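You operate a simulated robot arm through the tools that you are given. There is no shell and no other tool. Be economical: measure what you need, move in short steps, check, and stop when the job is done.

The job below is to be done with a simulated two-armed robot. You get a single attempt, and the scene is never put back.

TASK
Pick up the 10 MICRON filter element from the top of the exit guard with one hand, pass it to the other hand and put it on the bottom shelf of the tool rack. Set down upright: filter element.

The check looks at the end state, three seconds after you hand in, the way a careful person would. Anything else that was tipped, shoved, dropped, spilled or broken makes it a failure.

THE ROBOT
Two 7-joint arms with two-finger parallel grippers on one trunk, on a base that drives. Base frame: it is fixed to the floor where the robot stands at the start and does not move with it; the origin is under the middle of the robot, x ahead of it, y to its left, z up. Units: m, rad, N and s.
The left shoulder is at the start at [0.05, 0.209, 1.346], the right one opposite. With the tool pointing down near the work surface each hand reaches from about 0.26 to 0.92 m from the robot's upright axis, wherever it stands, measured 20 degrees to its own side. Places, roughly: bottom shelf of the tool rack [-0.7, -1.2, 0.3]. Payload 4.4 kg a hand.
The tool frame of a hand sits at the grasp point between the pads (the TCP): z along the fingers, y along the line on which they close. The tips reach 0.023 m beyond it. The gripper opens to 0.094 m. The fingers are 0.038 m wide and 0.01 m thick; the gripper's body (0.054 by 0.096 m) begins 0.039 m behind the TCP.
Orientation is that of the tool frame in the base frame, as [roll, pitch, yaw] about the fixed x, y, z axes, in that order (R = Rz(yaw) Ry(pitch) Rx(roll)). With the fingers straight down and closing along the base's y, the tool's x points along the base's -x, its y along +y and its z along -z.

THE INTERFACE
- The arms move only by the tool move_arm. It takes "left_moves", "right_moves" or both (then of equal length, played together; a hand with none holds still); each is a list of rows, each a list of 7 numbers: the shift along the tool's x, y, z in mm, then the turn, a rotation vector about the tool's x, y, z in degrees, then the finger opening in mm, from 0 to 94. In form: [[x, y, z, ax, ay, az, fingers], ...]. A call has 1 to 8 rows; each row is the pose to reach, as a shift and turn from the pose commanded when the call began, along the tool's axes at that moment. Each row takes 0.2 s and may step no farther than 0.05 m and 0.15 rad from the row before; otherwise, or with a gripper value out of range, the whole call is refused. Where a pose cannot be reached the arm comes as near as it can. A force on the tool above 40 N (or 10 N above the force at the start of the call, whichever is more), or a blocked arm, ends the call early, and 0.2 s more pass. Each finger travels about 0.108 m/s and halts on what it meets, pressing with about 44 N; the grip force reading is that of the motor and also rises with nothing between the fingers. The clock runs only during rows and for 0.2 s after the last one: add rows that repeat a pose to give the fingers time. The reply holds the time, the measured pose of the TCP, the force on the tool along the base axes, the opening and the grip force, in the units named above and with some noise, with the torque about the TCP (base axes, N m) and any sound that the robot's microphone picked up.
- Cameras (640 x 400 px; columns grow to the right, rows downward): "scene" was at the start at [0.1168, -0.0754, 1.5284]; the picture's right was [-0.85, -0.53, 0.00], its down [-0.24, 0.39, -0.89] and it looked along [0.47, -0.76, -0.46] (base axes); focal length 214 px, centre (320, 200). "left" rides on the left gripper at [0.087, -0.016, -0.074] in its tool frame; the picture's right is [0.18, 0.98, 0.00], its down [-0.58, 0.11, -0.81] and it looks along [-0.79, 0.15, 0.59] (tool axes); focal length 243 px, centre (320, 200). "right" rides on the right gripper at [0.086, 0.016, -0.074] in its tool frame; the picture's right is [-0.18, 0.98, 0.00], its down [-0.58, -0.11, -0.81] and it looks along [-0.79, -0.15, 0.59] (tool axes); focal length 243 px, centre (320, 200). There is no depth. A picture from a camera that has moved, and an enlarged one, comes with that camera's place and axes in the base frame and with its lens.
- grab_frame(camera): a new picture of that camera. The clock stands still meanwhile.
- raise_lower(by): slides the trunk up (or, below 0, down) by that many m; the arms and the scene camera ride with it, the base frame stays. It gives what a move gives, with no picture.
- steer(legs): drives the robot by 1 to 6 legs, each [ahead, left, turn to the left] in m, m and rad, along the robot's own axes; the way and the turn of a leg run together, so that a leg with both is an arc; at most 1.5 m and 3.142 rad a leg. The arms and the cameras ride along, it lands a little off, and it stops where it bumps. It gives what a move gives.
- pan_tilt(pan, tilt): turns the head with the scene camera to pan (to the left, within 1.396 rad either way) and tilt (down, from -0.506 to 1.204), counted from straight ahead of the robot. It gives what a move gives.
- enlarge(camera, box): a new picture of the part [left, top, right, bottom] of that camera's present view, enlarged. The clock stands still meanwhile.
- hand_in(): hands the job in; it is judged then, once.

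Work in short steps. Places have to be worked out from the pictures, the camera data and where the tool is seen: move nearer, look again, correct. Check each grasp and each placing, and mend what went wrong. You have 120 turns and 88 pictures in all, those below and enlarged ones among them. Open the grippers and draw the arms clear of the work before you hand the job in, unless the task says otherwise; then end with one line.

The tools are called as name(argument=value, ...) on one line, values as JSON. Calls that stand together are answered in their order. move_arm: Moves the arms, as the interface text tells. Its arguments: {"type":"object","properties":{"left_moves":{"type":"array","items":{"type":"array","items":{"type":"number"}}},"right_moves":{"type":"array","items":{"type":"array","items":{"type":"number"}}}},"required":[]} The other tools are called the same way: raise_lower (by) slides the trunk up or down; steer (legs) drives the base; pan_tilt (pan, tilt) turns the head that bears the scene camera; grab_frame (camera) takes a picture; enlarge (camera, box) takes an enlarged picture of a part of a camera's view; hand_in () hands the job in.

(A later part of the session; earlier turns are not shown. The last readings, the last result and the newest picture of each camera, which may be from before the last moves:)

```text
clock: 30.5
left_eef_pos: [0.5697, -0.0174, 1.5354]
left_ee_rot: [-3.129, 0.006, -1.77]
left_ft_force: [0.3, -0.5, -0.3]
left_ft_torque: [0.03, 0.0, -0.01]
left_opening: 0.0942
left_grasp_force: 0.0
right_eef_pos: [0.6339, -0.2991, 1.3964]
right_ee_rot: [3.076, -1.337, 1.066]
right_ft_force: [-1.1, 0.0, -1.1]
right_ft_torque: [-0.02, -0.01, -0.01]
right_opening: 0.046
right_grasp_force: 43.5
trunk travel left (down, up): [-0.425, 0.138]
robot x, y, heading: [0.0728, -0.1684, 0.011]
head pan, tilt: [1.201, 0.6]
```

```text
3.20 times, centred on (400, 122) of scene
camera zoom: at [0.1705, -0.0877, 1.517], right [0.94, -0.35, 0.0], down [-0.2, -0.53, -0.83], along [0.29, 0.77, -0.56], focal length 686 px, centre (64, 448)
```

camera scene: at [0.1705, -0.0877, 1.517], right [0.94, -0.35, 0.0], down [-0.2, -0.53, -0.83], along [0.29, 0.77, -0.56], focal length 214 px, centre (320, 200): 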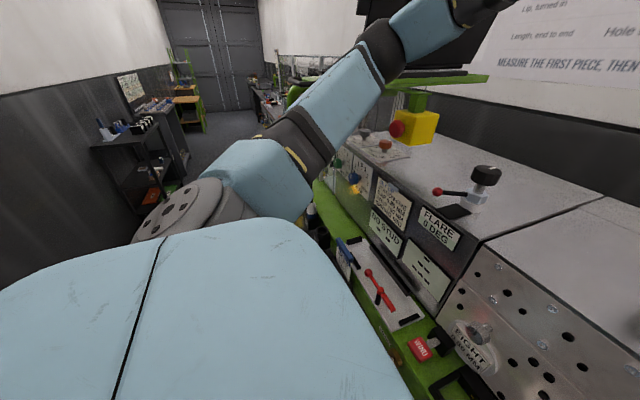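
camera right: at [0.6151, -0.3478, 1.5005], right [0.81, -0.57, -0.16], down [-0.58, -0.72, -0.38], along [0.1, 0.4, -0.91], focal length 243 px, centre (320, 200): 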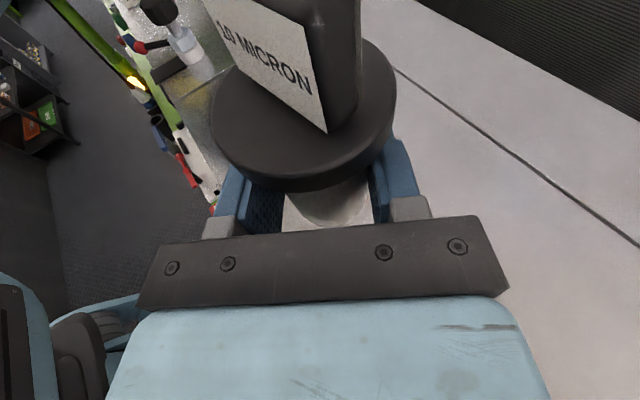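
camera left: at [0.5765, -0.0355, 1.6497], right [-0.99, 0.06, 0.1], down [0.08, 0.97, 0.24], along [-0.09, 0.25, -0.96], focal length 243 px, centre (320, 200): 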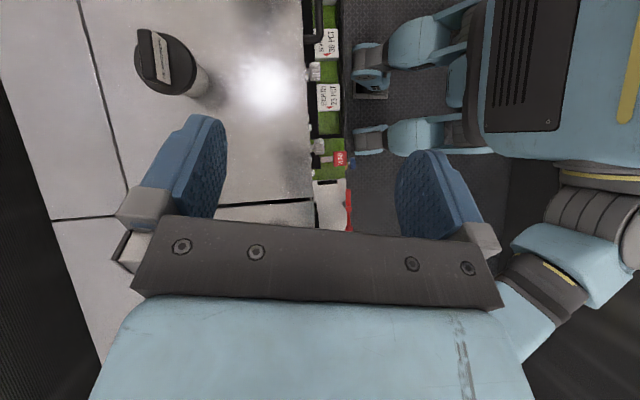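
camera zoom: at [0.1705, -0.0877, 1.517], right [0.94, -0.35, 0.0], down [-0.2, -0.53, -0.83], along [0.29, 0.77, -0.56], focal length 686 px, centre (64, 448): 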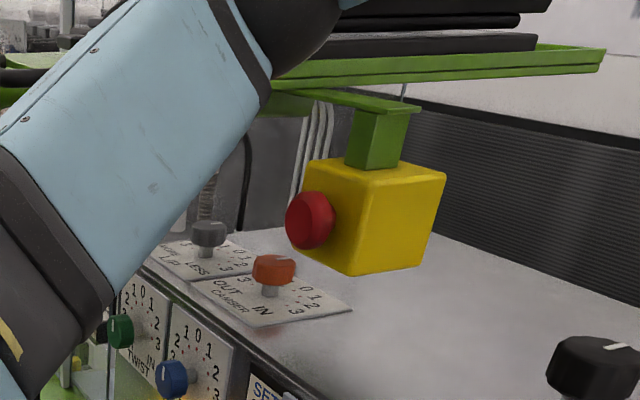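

The button still stands proud and the arm is clear now. I back off first, then move right, away from the console.

steer(legs=[[-0.08, 0, 0], [0, -0.3, 0]])

pan_tilt(pan=0.0, tilt=0.35)

grab_frame(camera="scene")

```text
clock: 34.3
left_eef_pos: [0.4927, -0.3091, 1.533]
left_ee_rot: [-3.132, 0.001, -1.77]
left_ft_force: [0.5, 0.1, -1.0]
left_ft_torque: [0.04, 0.0, -0.04]
left_opening: 0.094
left_grasp_force: 0.0
right_eef_pos: [0.558, -0.5904, 1.3956]
right_ee_rot: [3.077, -1.334, 1.066]
right_ft_force: [0.2, 0.4, -1.5]
right_ft_torque: [-0.05, 0.05, 0.02]
right_opening: 0.046
right_grasp_force: 43.6
trunk travel left (down, up): [-0.425, 0.138]
robot x, y, heading: [-0.0061, -0.4656, 0.005]
head pan, tilt: [1.201, 0.6]
```

```text
clock: 35.7
left_eef_pos: [0.4913, -0.3111, 1.5342]
left_ee_rot: [-3.131, 0.001, -1.77]
left_ft_force: [0.2, 0.9, -0.2]
left_ft_torque: [-0.02, 0.01, -0.01]
left_opening: 0.094
left_grasp_force: 0.1
right_eef_pos: [0.5585, -0.5905, 1.3969]
right_ee_rot: [3.077, -1.335, 1.063]
right_ft_force: [1.2, 0.1, -1.3]
right_ft_torque: [-0.03, 0.0, 0.03]
right_opening: 0.046
right_grasp_force: 43.7
trunk travel left (down, up): [-0.425, 0.138]
robot x, y, heading: [-0.0051, -0.4647, 0.013]
head pan, tilt: [0.0, 0.351]
```

```text
53 pictures are left
camera scene: at [0.1558, -0.4621, 1.5396], right [0.01, -1.0, 0.0], down [-0.34, 0.0, -0.94], along [0.94, 0.01, -0.34], focal length 214 px, centre (320, 200)
```

scene: 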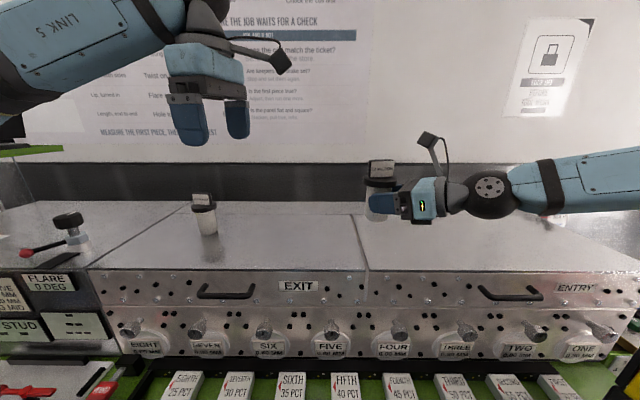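

Clear now. I tilt the left hand 40° again here and watch for contact.

move_arm(left_moves=[[0, 0, 0, 0, 8, 0, 94], [0, 0, 0, 0, 16, 0, 94], [0, 0, 0, 0, 24, 0, 94], [0, 0, 0, 0, 32, 0, 94], [0, 0, 0, 0, 40, 0, 94]])

grab_frame(camera="scene")

grab_frame(camera="left")

```text
clock: 36.9
left_eef_pos: [0.4934, -0.3083, 1.5338]
left_ee_rot: [-3.128, -0.7, -1.779]
left_ft_force: [0.3, 0.4, 0.4]
left_ft_torque: [-0.02, 0.02, -0.01]
left_opening: 0.0943
left_grasp_force: 0.0
right_eef_pos: [0.5584, -0.5893, 1.3951]
right_ee_rot: [3.078, -1.335, 1.064]
right_ft_force: [-0.1, -0.1, -1.5]
right_ft_torque: [-0.05, 0.02, 0.04]
right_opening: 0.0463
right_grasp_force: 43.9
trunk travel left (down, up): [-0.425, 0.138]
robot x, y, heading: [-0.0041, -0.4652, 0.008]
head pan, tilt: [0.0, 0.351]
```

```text
52 pictures are left
camera scene: at [0.1563, -0.4611, 1.5396], right [0.01, -1.0, 0.0], down [-0.34, 0.0, -0.94], along [0.94, 0.01, -0.34], focal length 214 px, centre (320, 200)
```

scene: 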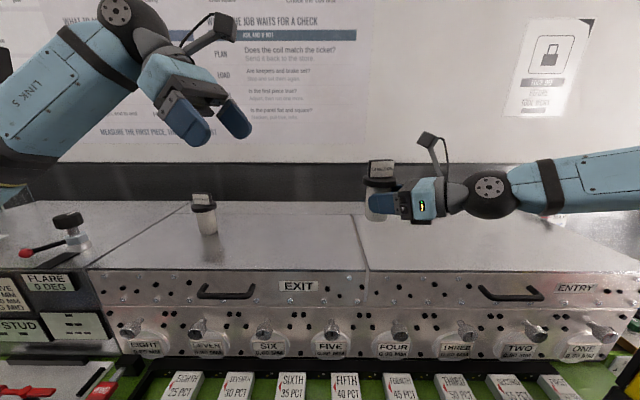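

```text
51 pictures are left
camera left: at [0.5052, -0.3301, 1.647], right [-0.99, 0.06, 0.11], down [0.08, 0.97, 0.24], along [-0.09, 0.25, -0.96], focal length 243 px, centre (320, 200)
```

left: 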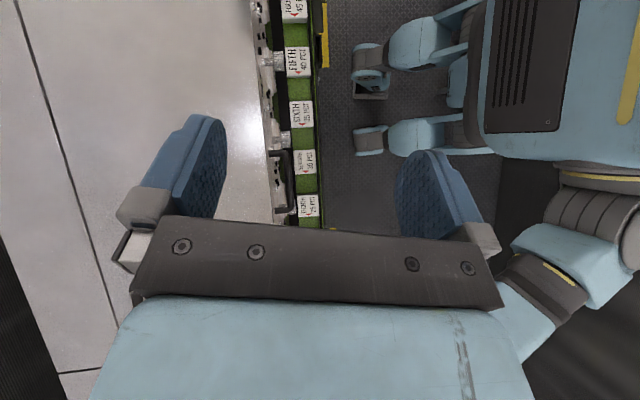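

No contact. Expected flange centre is (0.562,-0.586,1.4355). I bring the left hand to a standoff ~0.13 m short along its approach, tilting 10° more.

move_arm(left_moves=[[22, -24, 20, 0, 2, 0, 94], [43, -49, 41, 0, 4, 0, 94], [65, -73, 61, 0, 6, 0, 94], [87, -98, 82, 0, 8, 0, 94], [108, -122, 102, 0, 10, 0, 94]])

grab_frame(camera="scene")

grab_frame(camera="left")

```text
clock: 38.1
left_eef_pos: [0.5828, -0.4825, 1.5266]
left_ee_rot: [-3.125, -0.871, -1.782]
left_ft_force: [0.3, -1.6, 0.2]
left_ft_torque: [0.03, 0.01, -0.01]
left_opening: 0.0939
left_grasp_force: 0.0
right_eef_pos: [0.5592, -0.5923, 1.3958]
right_ee_rot: [3.083, -1.337, 1.061]
right_ft_force: [-0.4, 0.8, -1.5]
right_ft_torque: [-0.01, 0.0, 0.01]
right_opening: 0.0457
right_grasp_force: 43.7
trunk travel left (down, up): [-0.425, 0.138]
robot x, y, heading: [-0.0064, -0.4672, 0.013]
head pan, tilt: [0.0, 0.351]
```

```text
50 pictures are left
camera scene: at [0.1563, -0.4638, 1.5395], right [0.01, -1.0, 0.0], down [-0.34, 0.0, -0.94], along [0.94, 0.01, -0.34], focal length 214 px, centre (320, 200)
```

scene: 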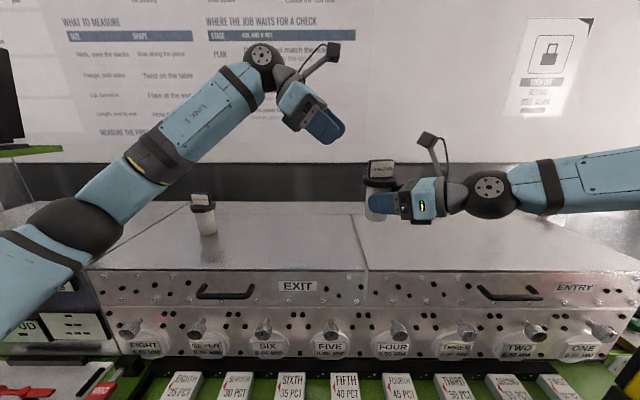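

```text
49 pictures are left
camera left: at [0.5987, -0.4845, 1.642], right [-0.99, 0.08, 0.13], down [0.09, 0.99, 0.07], along [-0.12, 0.08, -0.99], focal length 243 px, centre (320, 200)
```

left: 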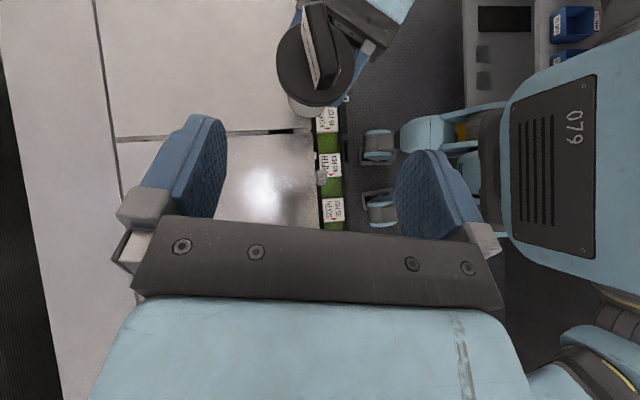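

Left camera puts the flange at (0.565,-0.579), agreeing with the estimate: 138 mm ahead, centred. I advance 80 mm and check.

move_arm(left_moves=[[-1, -1, 40, 0, 0, 0, 94], [-2, -2, 80, 0, 0, 0, 94]])

grab_frame(camera="left")

enlarge(camera="scene", box=[260, 80, 480, 240])

```text
clock: 38.7
left_eef_pos: [0.5729, -0.5409, 1.4737]
left_ee_rot: [-3.124, -0.871, -1.782]
left_ft_force: [-0.9, 0.2, -0.5]
left_ft_torque: [-0.04, 0.02, 0.01]
left_opening: 0.0942
left_grasp_force: 0.0
right_eef_pos: [0.5586, -0.5927, 1.3957]
right_ee_rot: [3.083, -1.337, 1.063]
right_ft_force: [-0.3, -0.3, -0.9]
right_ft_torque: [-0.03, 0.01, 0.02]
right_opening: 0.0459
right_grasp_force: 44.3
trunk travel left (down, up): [-0.425, 0.138]
robot x, y, heading: [-0.0046, -0.4661, 0.007]
head pan, tilt: [0.0, 0.351]
```

```text
48 pictures are left
camera left: at [0.5889, -0.5428, 1.5895], right [-0.99, 0.08, 0.13], down [0.09, 0.99, 0.07], along [-0.12, 0.08, -0.99], focal length 243 px, centre (320, 200)
```

left: 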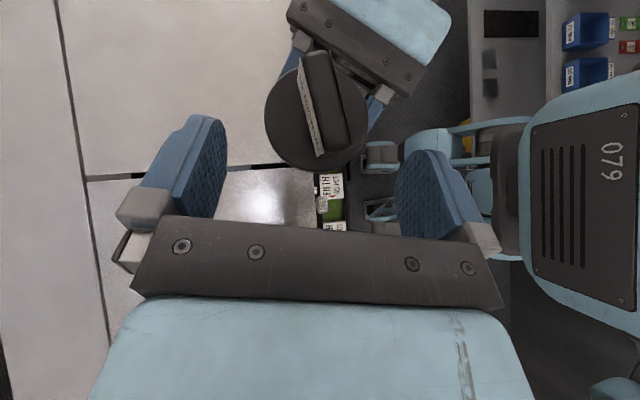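

```text
2.50 times, centred on (370, 160) of scene
camera zoom: at [0.1563, -0.4638, 1.5396], right [0.01, -1.0, 0.0], down [-0.34, 0.0, -0.94], along [0.94, 0.01, -0.34], focal length 536 px, centre (195, 300)
```

zoom: 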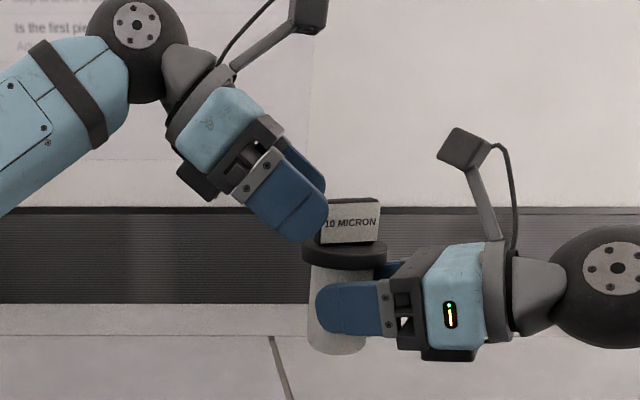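

Alignment is good; flange is 56 mm ahead. I advance 43 mm so the rim sits between the finger ends, then view before closing.

move_arm(left_moves=[[-1, -3, 22, 0, 0, 0, 94], [-2, -3, 43, 0, 0, 0, 94]])

grab_frame(camera="left")

enlarge(camera="scene", box=[300, 110, 460, 230])

```text
clock: 39.3
left_eef_pos: [0.5702, -0.5714, 1.4448]
left_ee_rot: [-3.124, -0.87, -1.782]
left_ft_force: [0.1, 0.1, 0.1]
left_ft_torque: [0.03, 0.02, -0.02]
left_opening: 0.0941
left_grasp_force: 0.1
right_eef_pos: [0.5583, -0.5929, 1.3971]
right_ee_rot: [3.08, -1.337, 1.064]
right_ft_force: [0.3, 0.3, -1.5]
right_ft_torque: [-0.02, 0.05, 0.01]
right_opening: 0.0459
right_grasp_force: 43.3
trunk travel left (down, up): [-0.425, 0.138]
robot x, y, heading: [-0.0086, -0.4685, 0.009]
head pan, tilt: [0.0, 0.351]
```

```text
46 pictures are left
camera left: at [0.5861, -0.5738, 1.5596], right [-0.99, 0.08, 0.13], down [0.09, 0.99, 0.07], along [-0.12, 0.08, -0.99], focal length 243 px, centre (320, 200)
```

left: 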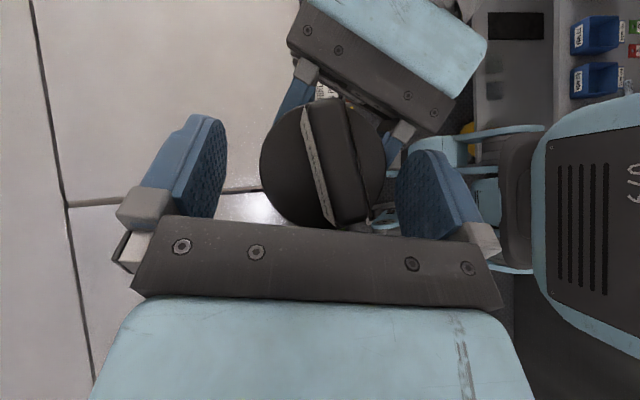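

```text
3.33 times, centred on (380, 170) of scene
camera zoom: at [0.1559, -0.4631, 1.5396], right [0.01, -1.0, 0.0], down [-0.34, 0.0, -0.94], along [0.94, 0.01, -0.34], focal length 715 px, centre (120, 300)
```

zoom: 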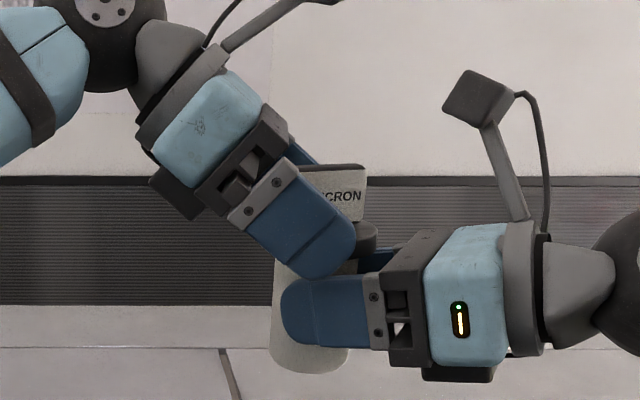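

The rim is centred between the fingers. Left fingertips come close to the right finger's top edge, so I raise the left hand 5 mm along its x, then close.

move_arm(left_moves=[[5, 0, -1, 0, 0, 0, 94], [5, 0, -1, 0, 0, 0, 75], [5, 0, -1, 0, 0, 0, 66], [5, 0, -1, 0, 0, 0, 50], [5, 0, -1, 0, 0, 0, 40], [5, 0, -1, 0, 0, 0, 40]])

grab_frame(camera="left")

enlarge(camera="scene", box=[300, 110, 460, 230])

```text
clock: 40.7
left_eef_pos: [0.5682, -0.5727, 1.4501]
left_ee_rot: [-3.125, -0.87, -1.783]
left_ft_force: [-34.7, 4.0, -0.3]
left_ft_torque: [0.27, 0.87, 0.16]
left_opening: 0.0644
left_grasp_force: 44.3
right_eef_pos: [0.5593, -0.5915, 1.3965]
right_ee_rot: [3.079, -1.338, 1.059]
right_ft_force: [32.9, -4.3, 0.5]
right_ft_torque: [-0.04, 0.88, -0.8]
right_opening: 0.0458
right_grasp_force: 43.8
trunk travel left (down, up): [-0.425, 0.138]
robot x, y, heading: [-0.002, -0.464, 0.008]
head pan, tilt: [0.0, 0.351]
```

```text
44 pictures are left
camera left: at [0.5843, -0.5757, 1.5642], right [-0.99, 0.08, 0.13], down [0.09, 0.99, 0.07], along [-0.12, 0.08, -0.99], focal length 243 px, centre (320, 200)
```

left: 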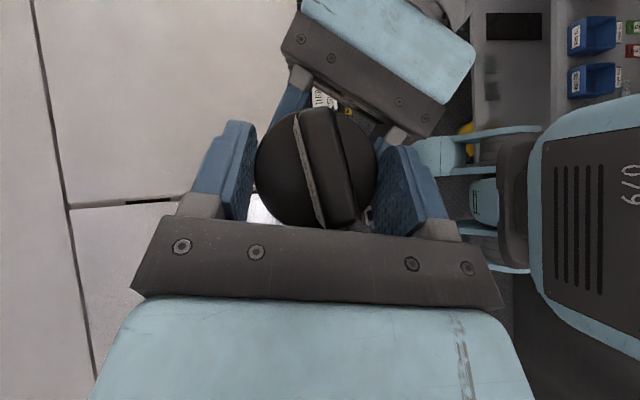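

```text
3.33 times, centred on (380, 170) of scene
camera zoom: at [0.1558, -0.4621, 1.5396], right [0.01, -1.0, 0.0], down [-0.34, 0.0, -0.94], along [0.94, 0.01, -0.34], focal length 715 px, centre (120, 300)
```

zoom: 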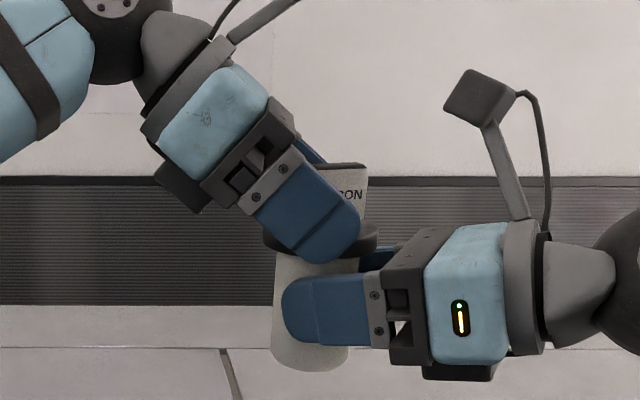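

Opening 64 mm, but a 34 N side load shows one finger pushing before the other. I shift the left hand toward -x (its +y) in small steps to centre.

move_arm(left_moves=[[0, 1, 0, 0, 0, 0, 40], [0, 2, 0, 0, 0, 0, 40], [0, 3, 0, 0, 0, 0, 40]])

```text
clock: 41.5
left_eef_pos: [0.5669, -0.5724, 1.4482]
left_ee_rot: [-3.125, -0.872, -1.784]
left_ft_force: [-27.2, -3.2, 1.5]
left_ft_torque: [-0.41, 1.01, 0.32]
left_opening: 0.0642
left_grasp_force: 43.7
right_eef_pos: [0.5578, -0.5904, 1.3968]
right_ee_rot: [3.079, -1.335, 1.065]
right_ft_force: [27.4, 2.5, -3.0]
right_ft_torque: [0.22, 0.46, -0.81]
right_opening: 0.0459
right_grasp_force: 43.6
trunk travel left (down, up): [-0.425, 0.138]
robot x, y, heading: [-0.0064, -0.4623, 0.008]
head pan, tilt: [0.0, 0.351]
```

The load falls ~2.5 N/mm; I continue another 7 mm.

move_arm(left_moves=[[0, 2, 0, 0, 0, 0, 40], [0, 4, 0, 0, 0, 0, 40], [0, 6, 0, 0, 0, 0, 40], [0, 7, 0, 0, 0, 0, 40]])

enlarge(camera="left", box=[160, 80, 480, 280])

```text
clock: 42.5
left_eef_pos: [0.563, -0.5692, 1.4481]
left_ee_rot: [-3.122, -0.873, -1.78]
left_ft_force: [28.2, -20.2, 2.2]
left_ft_torque: [-1.38, -0.74, 0.59]
left_opening: 0.0642
left_grasp_force: 43.6
right_eef_pos: [0.5552, -0.5865, 1.3961]
right_ee_rot: [3.073, -1.331, 1.079]
right_ft_force: [-28.5, 20.8, -4.1]
right_ft_torque: [0.24, -0.71, 0.1]
right_opening: 0.0459
right_grasp_force: 44.5
trunk travel left (down, up): [-0.425, 0.138]
robot x, y, heading: [-0.0044, -0.4658, 0.01]
head pan, tilt: [0.0, 0.351]
```

```text
2.00 times, centred on (320, 180) of left
camera zoom: at [0.5792, -0.5715, 1.5631], right [-0.99, 0.07, 0.13], down [0.08, 0.99, 0.07], along [-0.12, 0.08, -0.99], focal length 485 px, centre (320, 240)
```

zoom: 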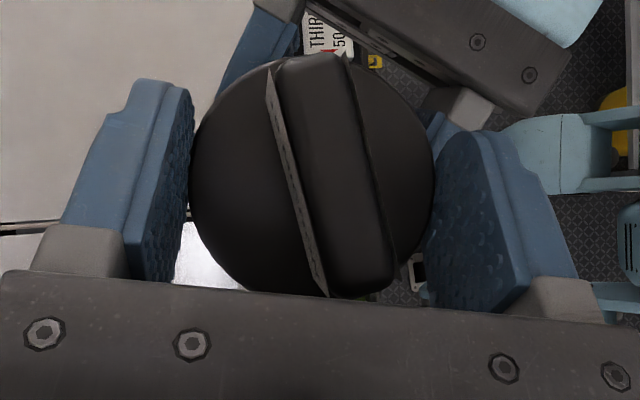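

Both fingers contact now, but I overshot. I go back 4 mm and slightly toward -y to relax.

move_arm(left_moves=[[1, -2, 1, 0, 0, 0, 40], [1.5, -4, 2, 0, 0, 0, 40], [1.5, -4, 2, 0, 0, 0, 40]])

```text
clock: 43.3
left_eef_pos: [0.5655, -0.5725, 1.4476]
left_ee_rot: [-3.124, -0.871, -1.779]
left_ft_force: [36.4, 10.0, 3.7]
left_ft_torque: [0.72, -1.0, 0.5]
left_opening: 0.0645
left_grasp_force: 44.1
right_eef_pos: [0.5585, -0.5907, 1.3952]
right_ee_rot: [3.082, -1.336, 1.062]
right_ft_force: [-35.5, -9.6, -4.9]
right_ft_torque: [-0.32, -0.85, 0.07]
right_opening: 0.0461
right_grasp_force: 44.0
trunk travel left (down, up): [-0.425, 0.138]
robot x, y, heading: [-0.0049, -0.4692, 0.008]
head pan, tilt: [0.0, 0.351]
```

I test another 3 mm toward +x to find the neutral point.

move_arm(left_moves=[[0, -1.5, 0, 0, 0, 0, 40], [0, -3, 0, 0, 0, 0, 40], [0, -3, 0, 0, 0, 0, 40]])

```text
clock: 44.1
left_eef_pos: [0.5685, -0.5747, 1.4489]
left_ee_rot: [-3.125, -0.871, -1.782]
left_ft_force: [21.0, 25.1, 6.5]
left_ft_torque: [1.09, -0.49, 0.61]
left_opening: 0.064
left_grasp_force: 44.0
right_eef_pos: [0.5586, -0.5914, 1.3955]
right_ee_rot: [3.082, -1.337, 1.059]
right_ft_force: [-20.1, -24.5, -6.7]
right_ft_torque: [0.13, -0.57, -0.46]
right_opening: 0.0463
right_grasp_force: 44.0
trunk travel left (down, up): [-0.425, 0.138]
robot x, y, heading: [-0.0047, -0.4675, 0.007]
head pan, tilt: [0.0, 0.351]
```

x falls; the y load wants +y. I correct by about (+3,+3) mm.

move_arm(left_moves=[[-1, -1, -1.3, 0, 0, 0, 40], [-2.3, -2.3, -2.7, 0, 0, 0, 40], [-2.3, -2.3, -2.7, 0, 0, 0, 40]])

```text
clock: 44.9
left_eef_pos: [0.5671, -0.5734, 1.4485]
left_ee_rot: [-3.125, -0.873, -1.789]
left_ft_force: [-12.8, -2.2, 6.4]
left_ft_torque: [0.19, 0.39, 0.57]
left_opening: 0.0641
left_grasp_force: 44.2
right_eef_pos: [0.5594, -0.5904, 1.3965]
right_ee_rot: [3.079, -1.337, 1.063]
right_ft_force: [13.1, 2.0, -8.0]
right_ft_torque: [-0.37, 0.42, -0.76]
right_opening: 0.0464
right_grasp_force: 44.2
trunk travel left (down, up): [-0.425, 0.138]
robot x, y, heading: [-0.0086, -0.4656, 0.013]
head pan, tilt: [0.0, 0.351]
```

The load is now small. I open the right hand.

move_arm(right_moves=[[0, 0, 0, 0, 0, 0, 55], [0, 0, 0, 0, 0, 0, 75], [0, 0, 0, 0, 0, 0, 94], [0, 0, 0, 0, 0, 0, 94]])

grab_frame(camera="right")

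enlarge(camera="scene", box=[300, 110, 460, 230])

```text
clock: 45.9
left_eef_pos: [0.5711, -0.5711, 1.4492]
left_ee_rot: [-3.124, -0.871, -1.78]
left_ft_force: [-0.9, 0.0, 0.2]
left_ft_torque: [0.04, 0.02, -0.01]
left_opening: 0.064
left_grasp_force: 44.1
right_eef_pos: [0.5585, -0.5916, 1.3964]
right_ee_rot: [3.076, -1.334, 1.066]
right_ft_force: [0.3, -0.7, -0.5]
right_ft_torque: [0.01, -0.02, -0.03]
right_opening: 0.094
right_grasp_force: 0.0
trunk travel left (down, up): [-0.425, 0.138]
robot x, y, heading: [-0.0057, -0.465, 0.008]
head pan, tilt: [0.0, 0.351]
```

```text
41 pictures are left
camera right: at [0.5423, -0.643, 1.4978], right [0.81, -0.57, -0.16], down [-0.58, -0.72, -0.38], along [0.1, 0.4, -0.91], focal length 243 px, centre (320, 200)
```

right: 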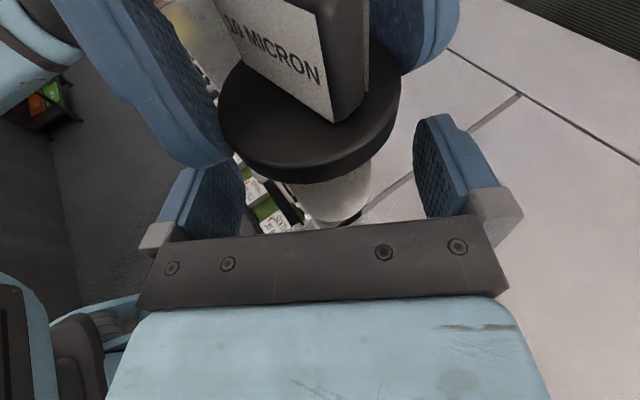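

```text
3.33 times, centred on (380, 170) of scene
camera zoom: at [0.1558, -0.4621, 1.5396], right [0.01, -1.0, 0.0], down [-0.34, 0.0, -0.94], along [0.94, 0.01, -0.34], focal length 715 px, centre (120, 300)
```

zoom: 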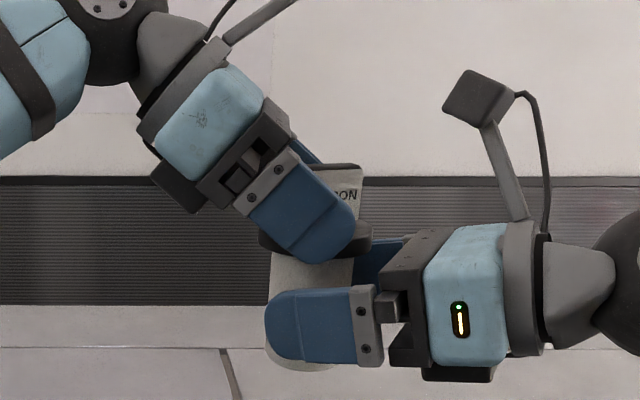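

The left hand holds the filter alone. I withdraw the right hand horizontally backward.

move_arm(right_moves=[[-9, 0, -34, 0, 0, 0, 94], [-18, 0, -68, 0, 0, 0, 94], [-27, 0, -102, 0, 0, 0, 94], [-36, 0, -136, 0, 0, 0, 94], [-40, 0, -170, 0, 0, 0, 94]])

grab_frame(camera="scene")

```text
clock: 47.1
left_eef_pos: [0.5688, -0.5734, 1.4497]
left_ee_rot: [-3.122, -0.872, -1.784]
left_ft_force: [-0.1, -1.1, -0.3]
left_ft_torque: [0.01, -0.02, 0.01]
left_opening: 0.0641
left_grasp_force: 43.8
right_eef_pos: [0.4643, -0.7382, 1.3996]
right_ee_rot: [3.077, -1.336, 1.067]
right_ft_force: [0.3, -0.2, -0.2]
right_ft_torque: [0.0, 0.01, -0.02]
right_opening: 0.0941
right_grasp_force: 0.0
trunk travel left (down, up): [-0.425, 0.138]
robot x, y, heading: [-0.0032, -0.4676, 0.012]
head pan, tilt: [0.0, 0.351]
```

```text
39 pictures are left
camera scene: at [0.1541, -0.4639, 1.5399], right [0.01, -1.0, 0.0], down [-0.34, 0.0, -0.94], along [0.94, 0.01, -0.34], focal length 214 px, centre (320, 200)
```

scene: 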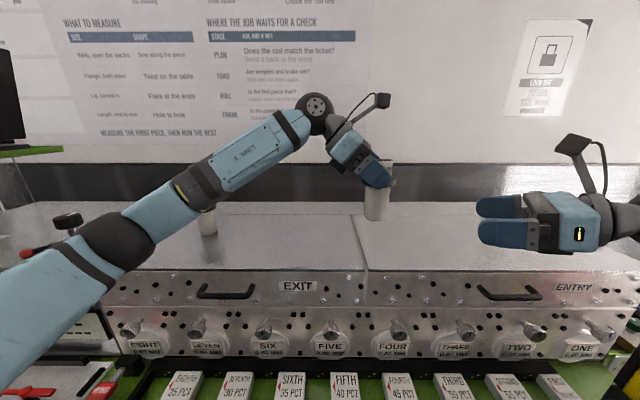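

Handover done. I raise the trunk 0.13 m for clearance, then test turning the left hand's pointing direction 40° toward the front.

raise_lower(by=0.13)

move_arm(left_moves=[[0, 0, 0, 6.1, 0, -5.2, 40], [0, 0, 0, 12.2, 0, -10.3, 40], [0, 0, 0, 18.4, 0, -15.5, 40], [0, 0, 0, 24.5, 0, -20.6, 40], [0, 0, 0, 30.6, 0, -25.8, 40]])

grab_frame(camera="scene")

```text
clock: 48.7
left_eef_pos: [0.5699, -0.5718, 1.5788]
left_ee_rot: [-3.123, -0.872, -1.781]
left_ft_force: [0.4, -0.4, -1.2]
left_ft_torque: [0.02, -0.01, -0.02]
left_opening: 0.0642
left_grasp_force: 43.5
right_eef_pos: [0.4658, -0.7375, 1.5282]
right_ee_rot: [3.079, -1.334, 1.065]
right_ft_force: [0.1, -0.4, 0.4]
right_ft_torque: [-0.02, 0.03, 0.04]
right_opening: 0.094
right_grasp_force: 0.1
trunk travel left (down, up): [-0.555, 0.008]
robot x, y, heading: [-0.0082, -0.4632, 0.011]
head pan, tilt: [0.0, 0.351]
```

```text
clock: 49.9
left_eef_pos: [0.57, -0.5716, 1.5795]
left_ee_rot: [-3.13, -0.88, -1.078]
left_ft_force: [-0.1, 0.2, -1.8]
left_ft_torque: [0.03, -0.01, -0.03]
left_opening: 0.0641
left_grasp_force: 44.0
right_eef_pos: [0.465, -0.7365, 1.5283]
right_ee_rot: [3.076, -1.336, 1.065]
right_ft_force: [0.7, 0.6, -0.3]
right_ft_torque: [0.01, -0.01, 0.03]
right_opening: 0.0937
right_grasp_force: 0.0
trunk travel left (down, up): [-0.555, 0.008]
robot x, y, heading: [-0.0116, -0.4637, 0.01]
head pan, tilt: [0.0, 0.351]
```

```text
38 pictures are left
camera scene: at [0.1552, -0.4624, 1.6697], right [0.01, -1.0, 0.0], down [-0.34, 0.0, -0.94], along [0.94, 0.01, -0.34], focal length 214 px, centre (320, 200)
```

scene: 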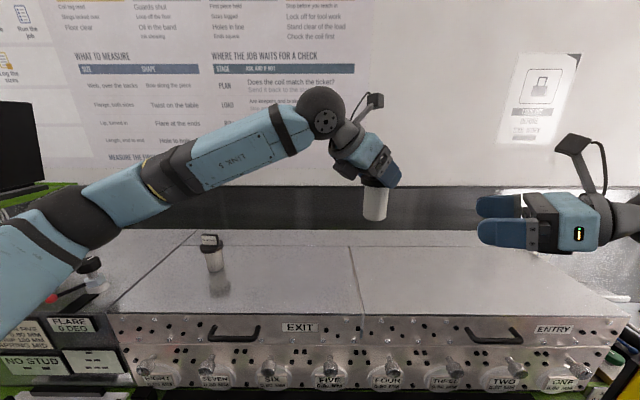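

Works. Another 30° toward the front.

move_arm(left_moves=[[0, 0, 0, 5.8, 0, -4.8, 40], [0, 0, 0, 11.6, 0, -9.6, 40], [0, 0, 0, 17.3, 0, -14.3, 40], [0, 0, 0, 23.1, 0, -19.1, 40]])

```text
clock: 50.9
left_eef_pos: [0.569, -0.572, 1.577]
left_ee_rot: [-3.129, -0.881, -0.554]
left_ft_force: [0.3, -0.6, -2.3]
left_ft_torque: [0.0, 0.01, 0.02]
left_opening: 0.0642
left_grasp_force: 44.2
right_eef_pos: [0.4654, -0.737, 1.5272]
right_ee_rot: [3.078, -1.337, 1.065]
right_ft_force: [0.0, -0.7, -0.1]
right_ft_torque: [-0.02, 0.02, 0.02]
right_opening: 0.0937
right_grasp_force: 0.1
trunk travel left (down, up): [-0.555, 0.008]
robot x, y, heading: [-0.0069, -0.4647, 0.006]
head pan, tilt: [0.0, 0.351]
```

d is now about -32° to the robot's front. I retract the left hand toward the body, and look to the right along the aisle.

move_arm(left_moves=[[-28, 10, -34, 0, 0, 0, 40], [-56, 19, -68, 0, 0, 0, 40], [-84, 29, -102, 0, 0, 0, 40], [-112, 38, -136, 0, 0, 0, 40]])

pan_tilt(pan=-1.3, tilt=0.45)

grab_frame(camera="scene")

```text
clock: 51.9
left_eef_pos: [0.3959, -0.513, 1.581]
left_ee_rot: [-3.129, -0.883, -0.557]
left_ft_force: [0.5, 0.2, -1.8]
left_ft_torque: [0.0, -0.03, 0.03]
left_opening: 0.0639
left_grasp_force: 43.9
right_eef_pos: [0.4651, -0.7369, 1.529]
right_ee_rot: [3.073, -1.336, 1.072]
right_ft_force: [-0.3, -0.4, -0.1]
right_ft_torque: [-0.02, 0.02, 0.01]
right_opening: 0.0941
right_grasp_force: 0.1
trunk travel left (down, up): [-0.555, 0.008]
robot x, y, heading: [-0.0029, -0.4663, 0.007]
head pan, tilt: [0.0, 0.351]
```

```text
clock: 53.4
left_eef_pos: [0.4003, -0.5134, 1.5785]
left_ee_rot: [-3.132, -0.878, -0.55]
left_ft_force: [0.8, -0.1, -1.1]
left_ft_torque: [-0.01, 0.03, 0.0]
left_opening: 0.0642
left_grasp_force: 43.7
right_eef_pos: [0.4648, -0.737, 1.5268]
right_ee_rot: [3.076, -1.336, 1.065]
right_ft_force: [-0.4, -0.9, 0.1]
right_ft_torque: [0.03, 0.0, 0.02]
right_opening: 0.0943
right_grasp_force: 0.0
trunk travel left (down, up): [-0.555, 0.008]
robot x, y, heading: [-0.0055, -0.4652, 0.009]
head pan, tilt: [-1.3, 0.45]
```

```text
37 pictures are left
camera scene: at [0.1218, -0.5341, 1.6643], right [-0.77, -0.64, 0.0], down [-0.25, 0.31, -0.92], along [0.59, -0.71, -0.4], focal length 214 px, centre (320, 200)
```

scene: 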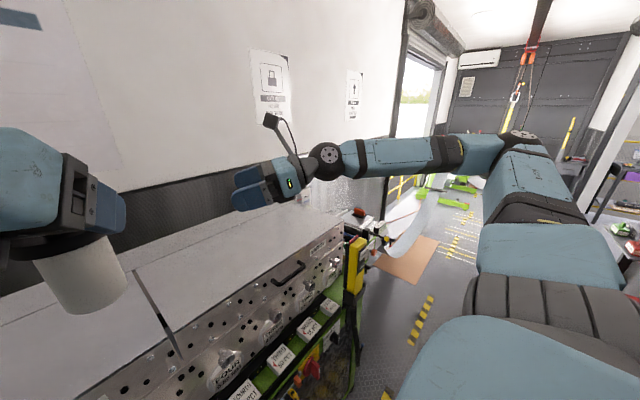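

Beyond the rack and guard the floor is open (y < -1.9). I strafe right along the aisle in steps to turn there safely.

steer(legs=[[0, -1.0, 0]])

pan_tilt(pan=-1.39, tilt=0.5)

grab_frame(camera="scene")

```text
clock: 62.5
left_eef_pos: [0.4029, -1.525, 1.5797]
left_ee_rot: [-3.13, -0.881, -0.563]
left_ft_force: [-0.2, 0.0, -1.0]
left_ft_torque: [-0.01, 0.03, 0.01]
left_opening: 0.0637
left_grasp_force: 43.9
right_eef_pos: [0.4644, -1.7503, 1.5283]
right_ee_rot: [3.077, -1.335, 1.055]
right_ft_force: [-1.3, 0.6, -0.7]
right_ft_torque: [-0.02, 0.0, 0.0]
right_opening: 0.0938
right_grasp_force: 0.0
trunk travel left (down, up): [-0.555, 0.008]
robot x, y, heading: [-0.0011, -1.4761, -0.004]
head pan, tilt: [-1.3, 0.45]
```

```text
clock: 63.2
left_eef_pos: [0.4056, -1.5271, 1.5771]
left_ee_rot: [-3.128, -0.873, -0.561]
left_ft_force: [0.3, 0.0, -1.4]
left_ft_torque: [-0.01, 0.05, 0.03]
left_opening: 0.0638
left_grasp_force: 44.3
right_eef_pos: [0.4648, -1.7493, 1.5277]
right_ee_rot: [3.076, -1.336, 1.056]
right_ft_force: [-0.2, 0.2, 0.4]
right_ft_torque: [-0.01, 0.01, -0.01]
right_opening: 0.094
right_grasp_force: 0.2
trunk travel left (down, up): [-0.555, 0.008]
robot x, y, heading: [-0.0007, -1.4697, -0.001]
head pan, tilt: [-1.389, 0.499]
```

```text
36 pictures are left
camera scene: at [0.1237, -1.5437, 1.6638], right [-0.78, -0.62, 0.0], down [-0.25, 0.31, -0.92], along [0.57, -0.72, -0.4], focal length 214 px, centre (320, 200)
```

scene: 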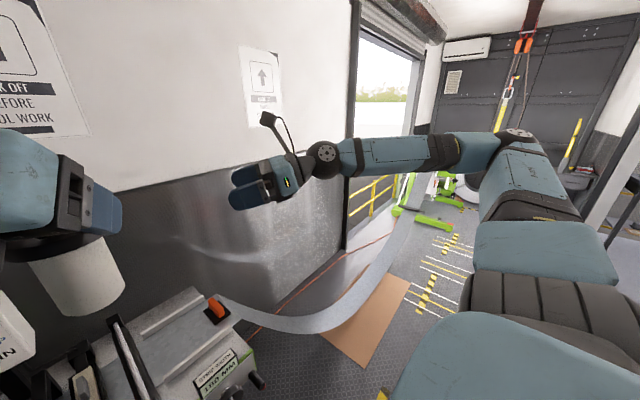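

The strip from the machine lies at x>0.5; my path at x≈0 is clear. I continue 1 m further.

steer(legs=[[0, -1.0, 0]])

grab_frame(camera="scene")

```text
clock: 72.2
left_eef_pos: [0.4116, -2.509, 1.5781]
left_ee_rot: [-3.126, -0.877, -0.549]
left_ft_force: [1.4, 0.1, -1.5]
left_ft_torque: [0.01, 0.03, 0.01]
left_opening: 0.0633
left_grasp_force: 44.2
right_eef_pos: [0.4754, -2.7313, 1.5284]
right_ee_rot: [3.076, -1.336, 1.07]
right_ft_force: [-0.4, 0.0, 1.1]
right_ft_torque: [-0.02, 0.01, 0.01]
right_opening: 0.0937
right_grasp_force: 0.0
trunk travel left (down, up): [-0.555, 0.008]
robot x, y, heading: [0.0055, -2.4617, 0.011]
head pan, tilt: [-1.389, 0.499]
```

```text
35 pictures are left
camera scene: at [0.131, -2.5306, 1.6632], right [-0.77, -0.64, 0.0], down [-0.26, 0.31, -0.91], along [0.58, -0.7, -0.41], focal length 214 px, centre (320, 200)
```

scene: 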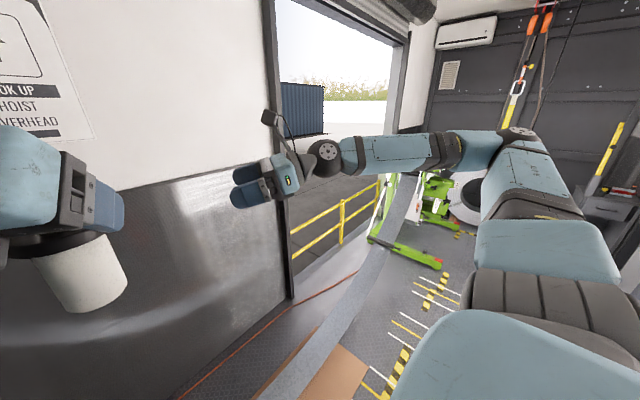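

Now I turn right in stages, beginning with 0.8 rad, and look at the rack side.

steer(legs=[[0, 0, -0.8]])

grab_frame(camera="scene")

```text
clock: 74.7
left_eef_pos: [0.2554, -2.7896, 1.5756]
left_ee_rot: [-3.128, -0.869, -1.346]
left_ft_force: [-0.2, 0.6, -1.9]
left_ft_torque: [-0.02, 0.03, 0.0]
left_opening: 0.0633
left_grasp_force: 44.1
right_eef_pos: [0.1385, -2.9884, 1.5275]
right_ee_rot: [3.078, -1.335, 0.268]
right_ft_force: [0.0, -0.4, -0.1]
right_ft_torque: [0.03, 0.0, -0.02]
right_opening: 0.0941
right_grasp_force: 0.0
trunk travel left (down, up): [-0.555, 0.008]
robot x, y, heading: [0.0014, -2.4619, -0.786]
head pan, tilt: [-1.389, 0.499]
```

```text
34 pictures are left
camera scene: at [0.0417, -2.5999, 1.6623], right [-0.99, 0.12, 0.0], down [0.05, 0.41, -0.91], along [-0.11, -0.9, -0.42], focal length 214 px, centre (320, 200)
```

scene: 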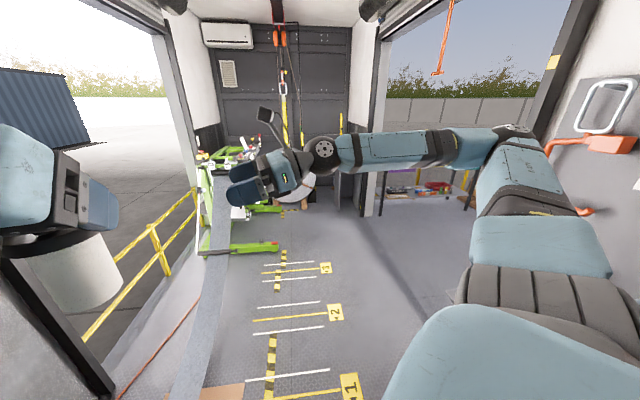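

Wall on the rack side is around x≈-0.9. I shift 0.1 m toward +x and keep turning in stages.

steer(legs=[[0.07, 0.07, 0], [0, 0, -0.7]])

grab_frame(camera="scene")

```text
clock: 77.9
left_eef_pos: [0.0836, -2.8773, 1.5742]
left_ee_rot: [-3.125, -0.869, -2.047]
left_ft_force: [0.1, 0.2, -1.0]
left_ft_torque: [-0.01, -0.02, 0.03]
left_opening: 0.0632
left_grasp_force: 43.9
right_eef_pos: [-0.1326, -2.9531, 1.5283]
right_ee_rot: [3.078, -1.333, -0.437]
right_ft_force: [-0.3, 0.7, -0.3]
right_ft_torque: [-0.01, -0.01, 0.01]
right_opening: 0.094
right_grasp_force: 0.0
trunk travel left (down, up): [-0.555, 0.008]
robot x, y, heading: [0.1044, -2.461, -1.492]
head pan, tilt: [-1.389, 0.499]
```

```text
33 pictures are left
camera scene: at [0.0423, -2.5916, 1.6618], right [-0.67, 0.74, 0.0], down [0.31, 0.28, -0.91], along [-0.67, -0.61, -0.42], focal length 214 px, centre (320, 200)
```

scene: 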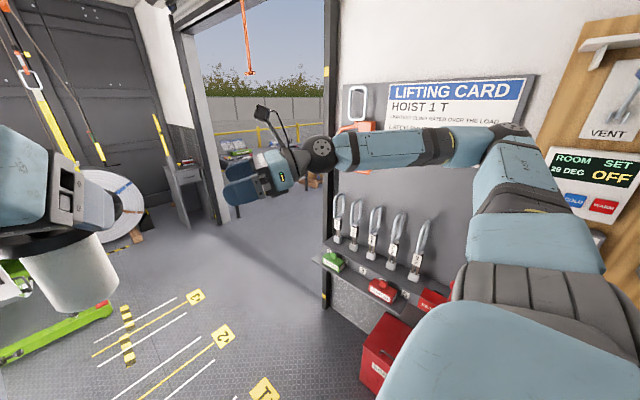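

No bump. I go forward (−y) 0.15 m to keep the elbow clear of the rack's end, then continue turning.

steer(legs=[[0.15, 0, 0], [0, 0, -0.8]])

steer(legs=[[0, 0, -0.8]])

grab_frame(camera="scene")

```text
clock: 81.3
left_eef_pos: [-0.1928, -2.8938, 1.5731]
left_ee_rot: [-3.126, -0.865, -2.83]
left_ft_force: [-0.5, -0.5, -1.1]
left_ft_torque: [-0.01, -0.01, 0.03]
left_opening: 0.0633
left_grasp_force: 44.1
right_eef_pos: [-0.3977, -2.7916, 1.5276]
right_ee_rot: [3.077, -1.336, -1.222]
right_ft_force: [0.2, -0.3, -0.1]
right_ft_torque: [0.01, 0.04, -0.06]
right_opening: 0.094
right_grasp_force: 0.0
trunk travel left (down, up): [-0.555, 0.008]
robot x, y, heading: [0.1162, -2.6157, -2.284]
head pan, tilt: [-1.389, 0.499]
```

```text
clock: 83.8
left_eef_pos: [-0.3005, -2.592, 1.5738]
left_ee_rot: [-3.125, -0.862, 2.663]
left_ft_force: [-0.9, 0.0, -0.7]
left_ft_torque: [0.01, 0.02, -0.01]
left_opening: 0.0631
left_grasp_force: 44.2
right_eef_pos: [-0.3726, -2.374, 1.5266]
right_ee_rot: [3.075, -1.335, -2.015]
right_ft_force: [-0.1, 0.5, -0.4]
right_ft_torque: [0.03, 0.02, 0.0]
right_opening: 0.0939
right_grasp_force: 0.0
trunk travel left (down, up): [-0.555, 0.008]
robot x, y, heading: [0.1174, -2.6159, -3.073]
head pan, tilt: [-1.389, 0.499]
```

```text
32 pictures are left
camera scene: at [-0.0105, -2.5465, 1.6614], right [0.76, 0.65, 0.0], down [0.28, -0.32, -0.91], along [-0.59, 0.69, -0.42], focal length 214 px, centre (320, 200)
```

scene: 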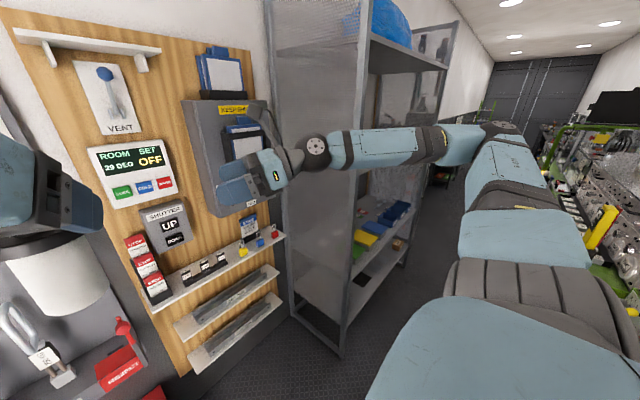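

Facing the rack wall now. I pull both hands back toward the body, correct the heading, then look before strafing along the rack.

move_arm(left_moves=[[-11, 11, -13, 0, 0, 0, 40], [-22, 22, -26, 0, 0, 0, 40], [-32, 32, -39, 0, 0, 0, 40]], right_moves=[[-4, -28, -18, 0, 0, 0, 94], [-8, -56, -36, 0, 0, 0, 94], [-11, -84, -53, 0, 0, 0, 94]])

steer(legs=[[0.03, 0, -0.068]])

```text
clock: 84.6
left_eef_pos: [-0.2437, -2.5841, 1.5721]
left_ee_rot: [-3.131, -0.853, 2.68]
left_ft_force: [0.2, -0.2, -1.1]
left_ft_torque: [0.01, -0.02, 0.03]
left_opening: 0.063
left_grasp_force: 44.2
right_eef_pos: [-0.2847, -2.3616, 1.5332]
right_ee_rot: [3.097, -1.331, -2.032]
right_ft_force: [1.1, 0.2, 3.2]
right_ft_torque: [0.14, -0.07, -0.05]
right_opening: 0.0939
right_grasp_force: 0.1
right hand out of reach, approached as far as the arm can: row 3
trunk travel left (down, up): [-0.555, 0.008]
robot x, y, heading: [0.1185, -2.6096, -3.072]
head pan, tilt: [-1.389, 0.499]
```

```text
clock: 85.4
left_eef_pos: [-0.264, -2.5641, 1.5739]
left_ee_rot: [-3.13, -0.858, 2.61]
left_ft_force: [0.7, 0.7, -1.1]
left_ft_torque: [0.05, 0.02, 0.03]
left_opening: 0.0629
left_grasp_force: 44.3
right_eef_pos: [-0.2903, -2.3368, 1.5365]
right_ee_rot: [3.055, -1.335, -2.058]
right_ft_force: [1.5, -0.2, 0.0]
right_ft_torque: [0.03, -0.01, -0.05]
right_opening: 0.0939
right_grasp_force: 0.0
trunk travel left (down, up): [-0.555, 0.008]
robot x, y, heading: [0.0874, -2.6137, -3.14]
head pan, tilt: [-1.389, 0.499]
```

The left opening is creeping down slightly (64.4→62.9 mm); I check the grip on the left camera.

enlarge(camera="left", box=[160, 80, 480, 280])

enlarge(camera="scene", box=[0, 120, 200, 340])

```text
2.00 times, centred on (320, 180) of left
camera zoom: at [-0.2715, -2.5772, 1.6889], right [0.39, 0.91, 0.13], down [0.91, -0.4, 0.09], along [0.13, 0.09, -0.99], focal length 485 px, centre (320, 240)
```

zoom: 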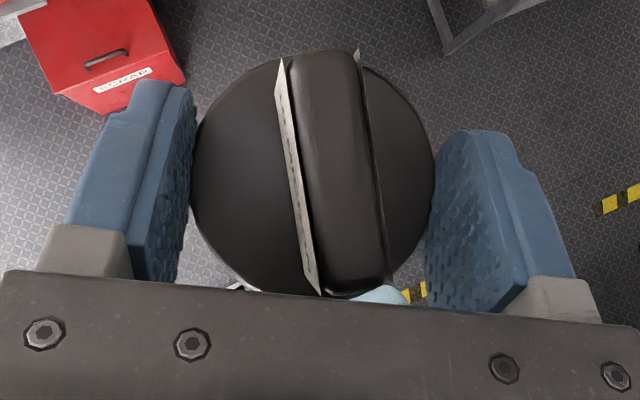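

```text
1.82 times, centred on (100, 230) of scene
camera zoom: at [-0.0434, -2.5549, 1.6645], right [0.65, 0.76, 0.0], down [0.3, -0.26, -0.92], along [-0.69, 0.6, -0.4], focal length 390 px, centre (720, 146)
```

zoom: 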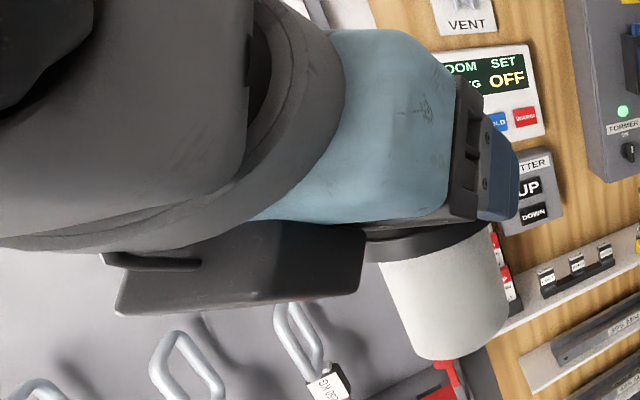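

The grip is stable. I strafe right (+y) along the rack.

steer(legs=[[0, -0.9, 0]])

grab_frame(camera="scene")

```text
clock: 93.8
left_eef_pos: [-0.2743, -1.6487, 1.5709]
left_ee_rot: [-3.127, -0.851, 2.607]
left_ft_force: [-1.4, -0.1, -1.5]
left_ft_torque: [0.01, 0.0, -0.01]
left_opening: 0.063
left_grasp_force: 44.3
right_eef_pos: [-0.298, -1.424, 1.535]
right_ee_rot: [3.075, -1.335, -2.08]
right_ft_force: [0.9, 0.1, -0.1]
right_ft_torque: [-0.01, -0.01, 0.02]
right_opening: 0.0939
right_grasp_force: 0.1
trunk travel left (down, up): [-0.555, 0.008]
robot x, y, heading: [0.0838, -1.7059, -3.143]
head pan, tilt: [-1.389, 0.499]
```

```text
29 pictures are left
camera scene: at [-0.0523, -1.6405, 1.6624], right [0.66, 0.75, 0.0], down [0.31, -0.27, -0.91], along [-0.69, 0.6, -0.42], focal length 214 px, centre (320, 200)
```

scene: 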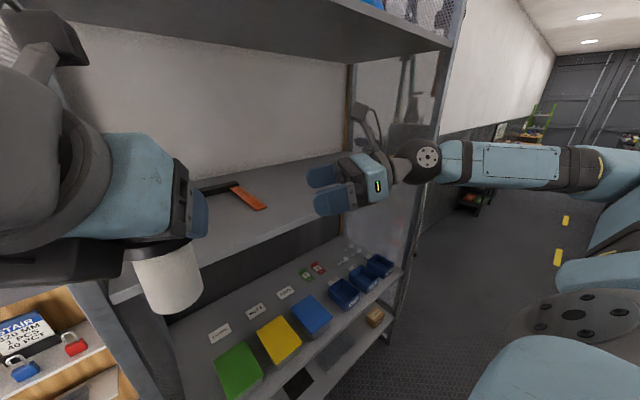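

The rack is in front. I strafe 0.4 m further, and look straight ahead and down at the bottom shelf.

steer(legs=[[0, -0.4, 0]])

pan_tilt(pan=0.0, tilt=1.1)

grab_frame(camera="scene")

```text
clock: 97.8
left_eef_pos: [-0.2739, -1.2482, 1.57]
left_ee_rot: [-3.125, -0.848, 2.602]
left_ft_force: [-0.5, -0.6, -1.0]
left_ft_torque: [-0.01, 0.01, -0.02]
left_opening: 0.0632
left_grasp_force: 43.9
right_eef_pos: [-0.2963, -1.0218, 1.5348]
right_ee_rot: [3.074, -1.334, -2.085]
right_ft_force: [0.2, -0.3, 0.6]
right_ft_torque: [-0.03, -0.02, 0.0]
right_opening: 0.094
right_grasp_force: 0.0
trunk travel left (down, up): [-0.555, 0.008]
robot x, y, heading: [0.0846, -1.3039, 3.136]
head pan, tilt: [-1.389, 0.499]
```

```text
clock: 99.4
left_eef_pos: [-0.2748, -1.2473, 1.5699]
left_ee_rot: [-3.126, -0.849, 2.603]
left_ft_force: [0.2, 0.1, -0.5]
left_ft_torque: [0.0, -0.04, -0.02]
left_opening: 0.0631
left_grasp_force: 44.1
right_eef_pos: [-0.2954, -1.0215, 1.5343]
right_ee_rot: [3.076, -1.335, -2.087]
right_ft_force: [-0.2, -0.1, 0.1]
right_ft_torque: [0.01, -0.02, -0.02]
right_opening: 0.094
right_grasp_force: 0.0
trunk travel left (down, up): [-0.555, 0.008]
robot x, y, heading: [0.0833, -1.305, 3.137]
head pan, tilt: [0.0, 1.1]
```

```text
28 pictures are left
camera scene: at [-0.0453, -1.3006, 1.6083], right [0.01, 1.0, 0.0], down [0.89, 0.0, -0.45], along [-0.45, 0.0, -0.89], focal length 214 px, centre (320, 200)
```

scene: 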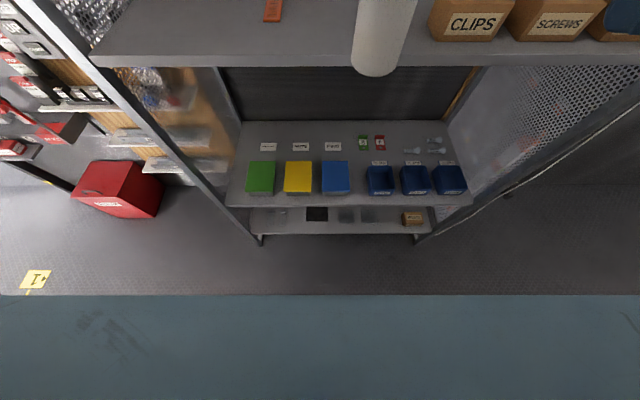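

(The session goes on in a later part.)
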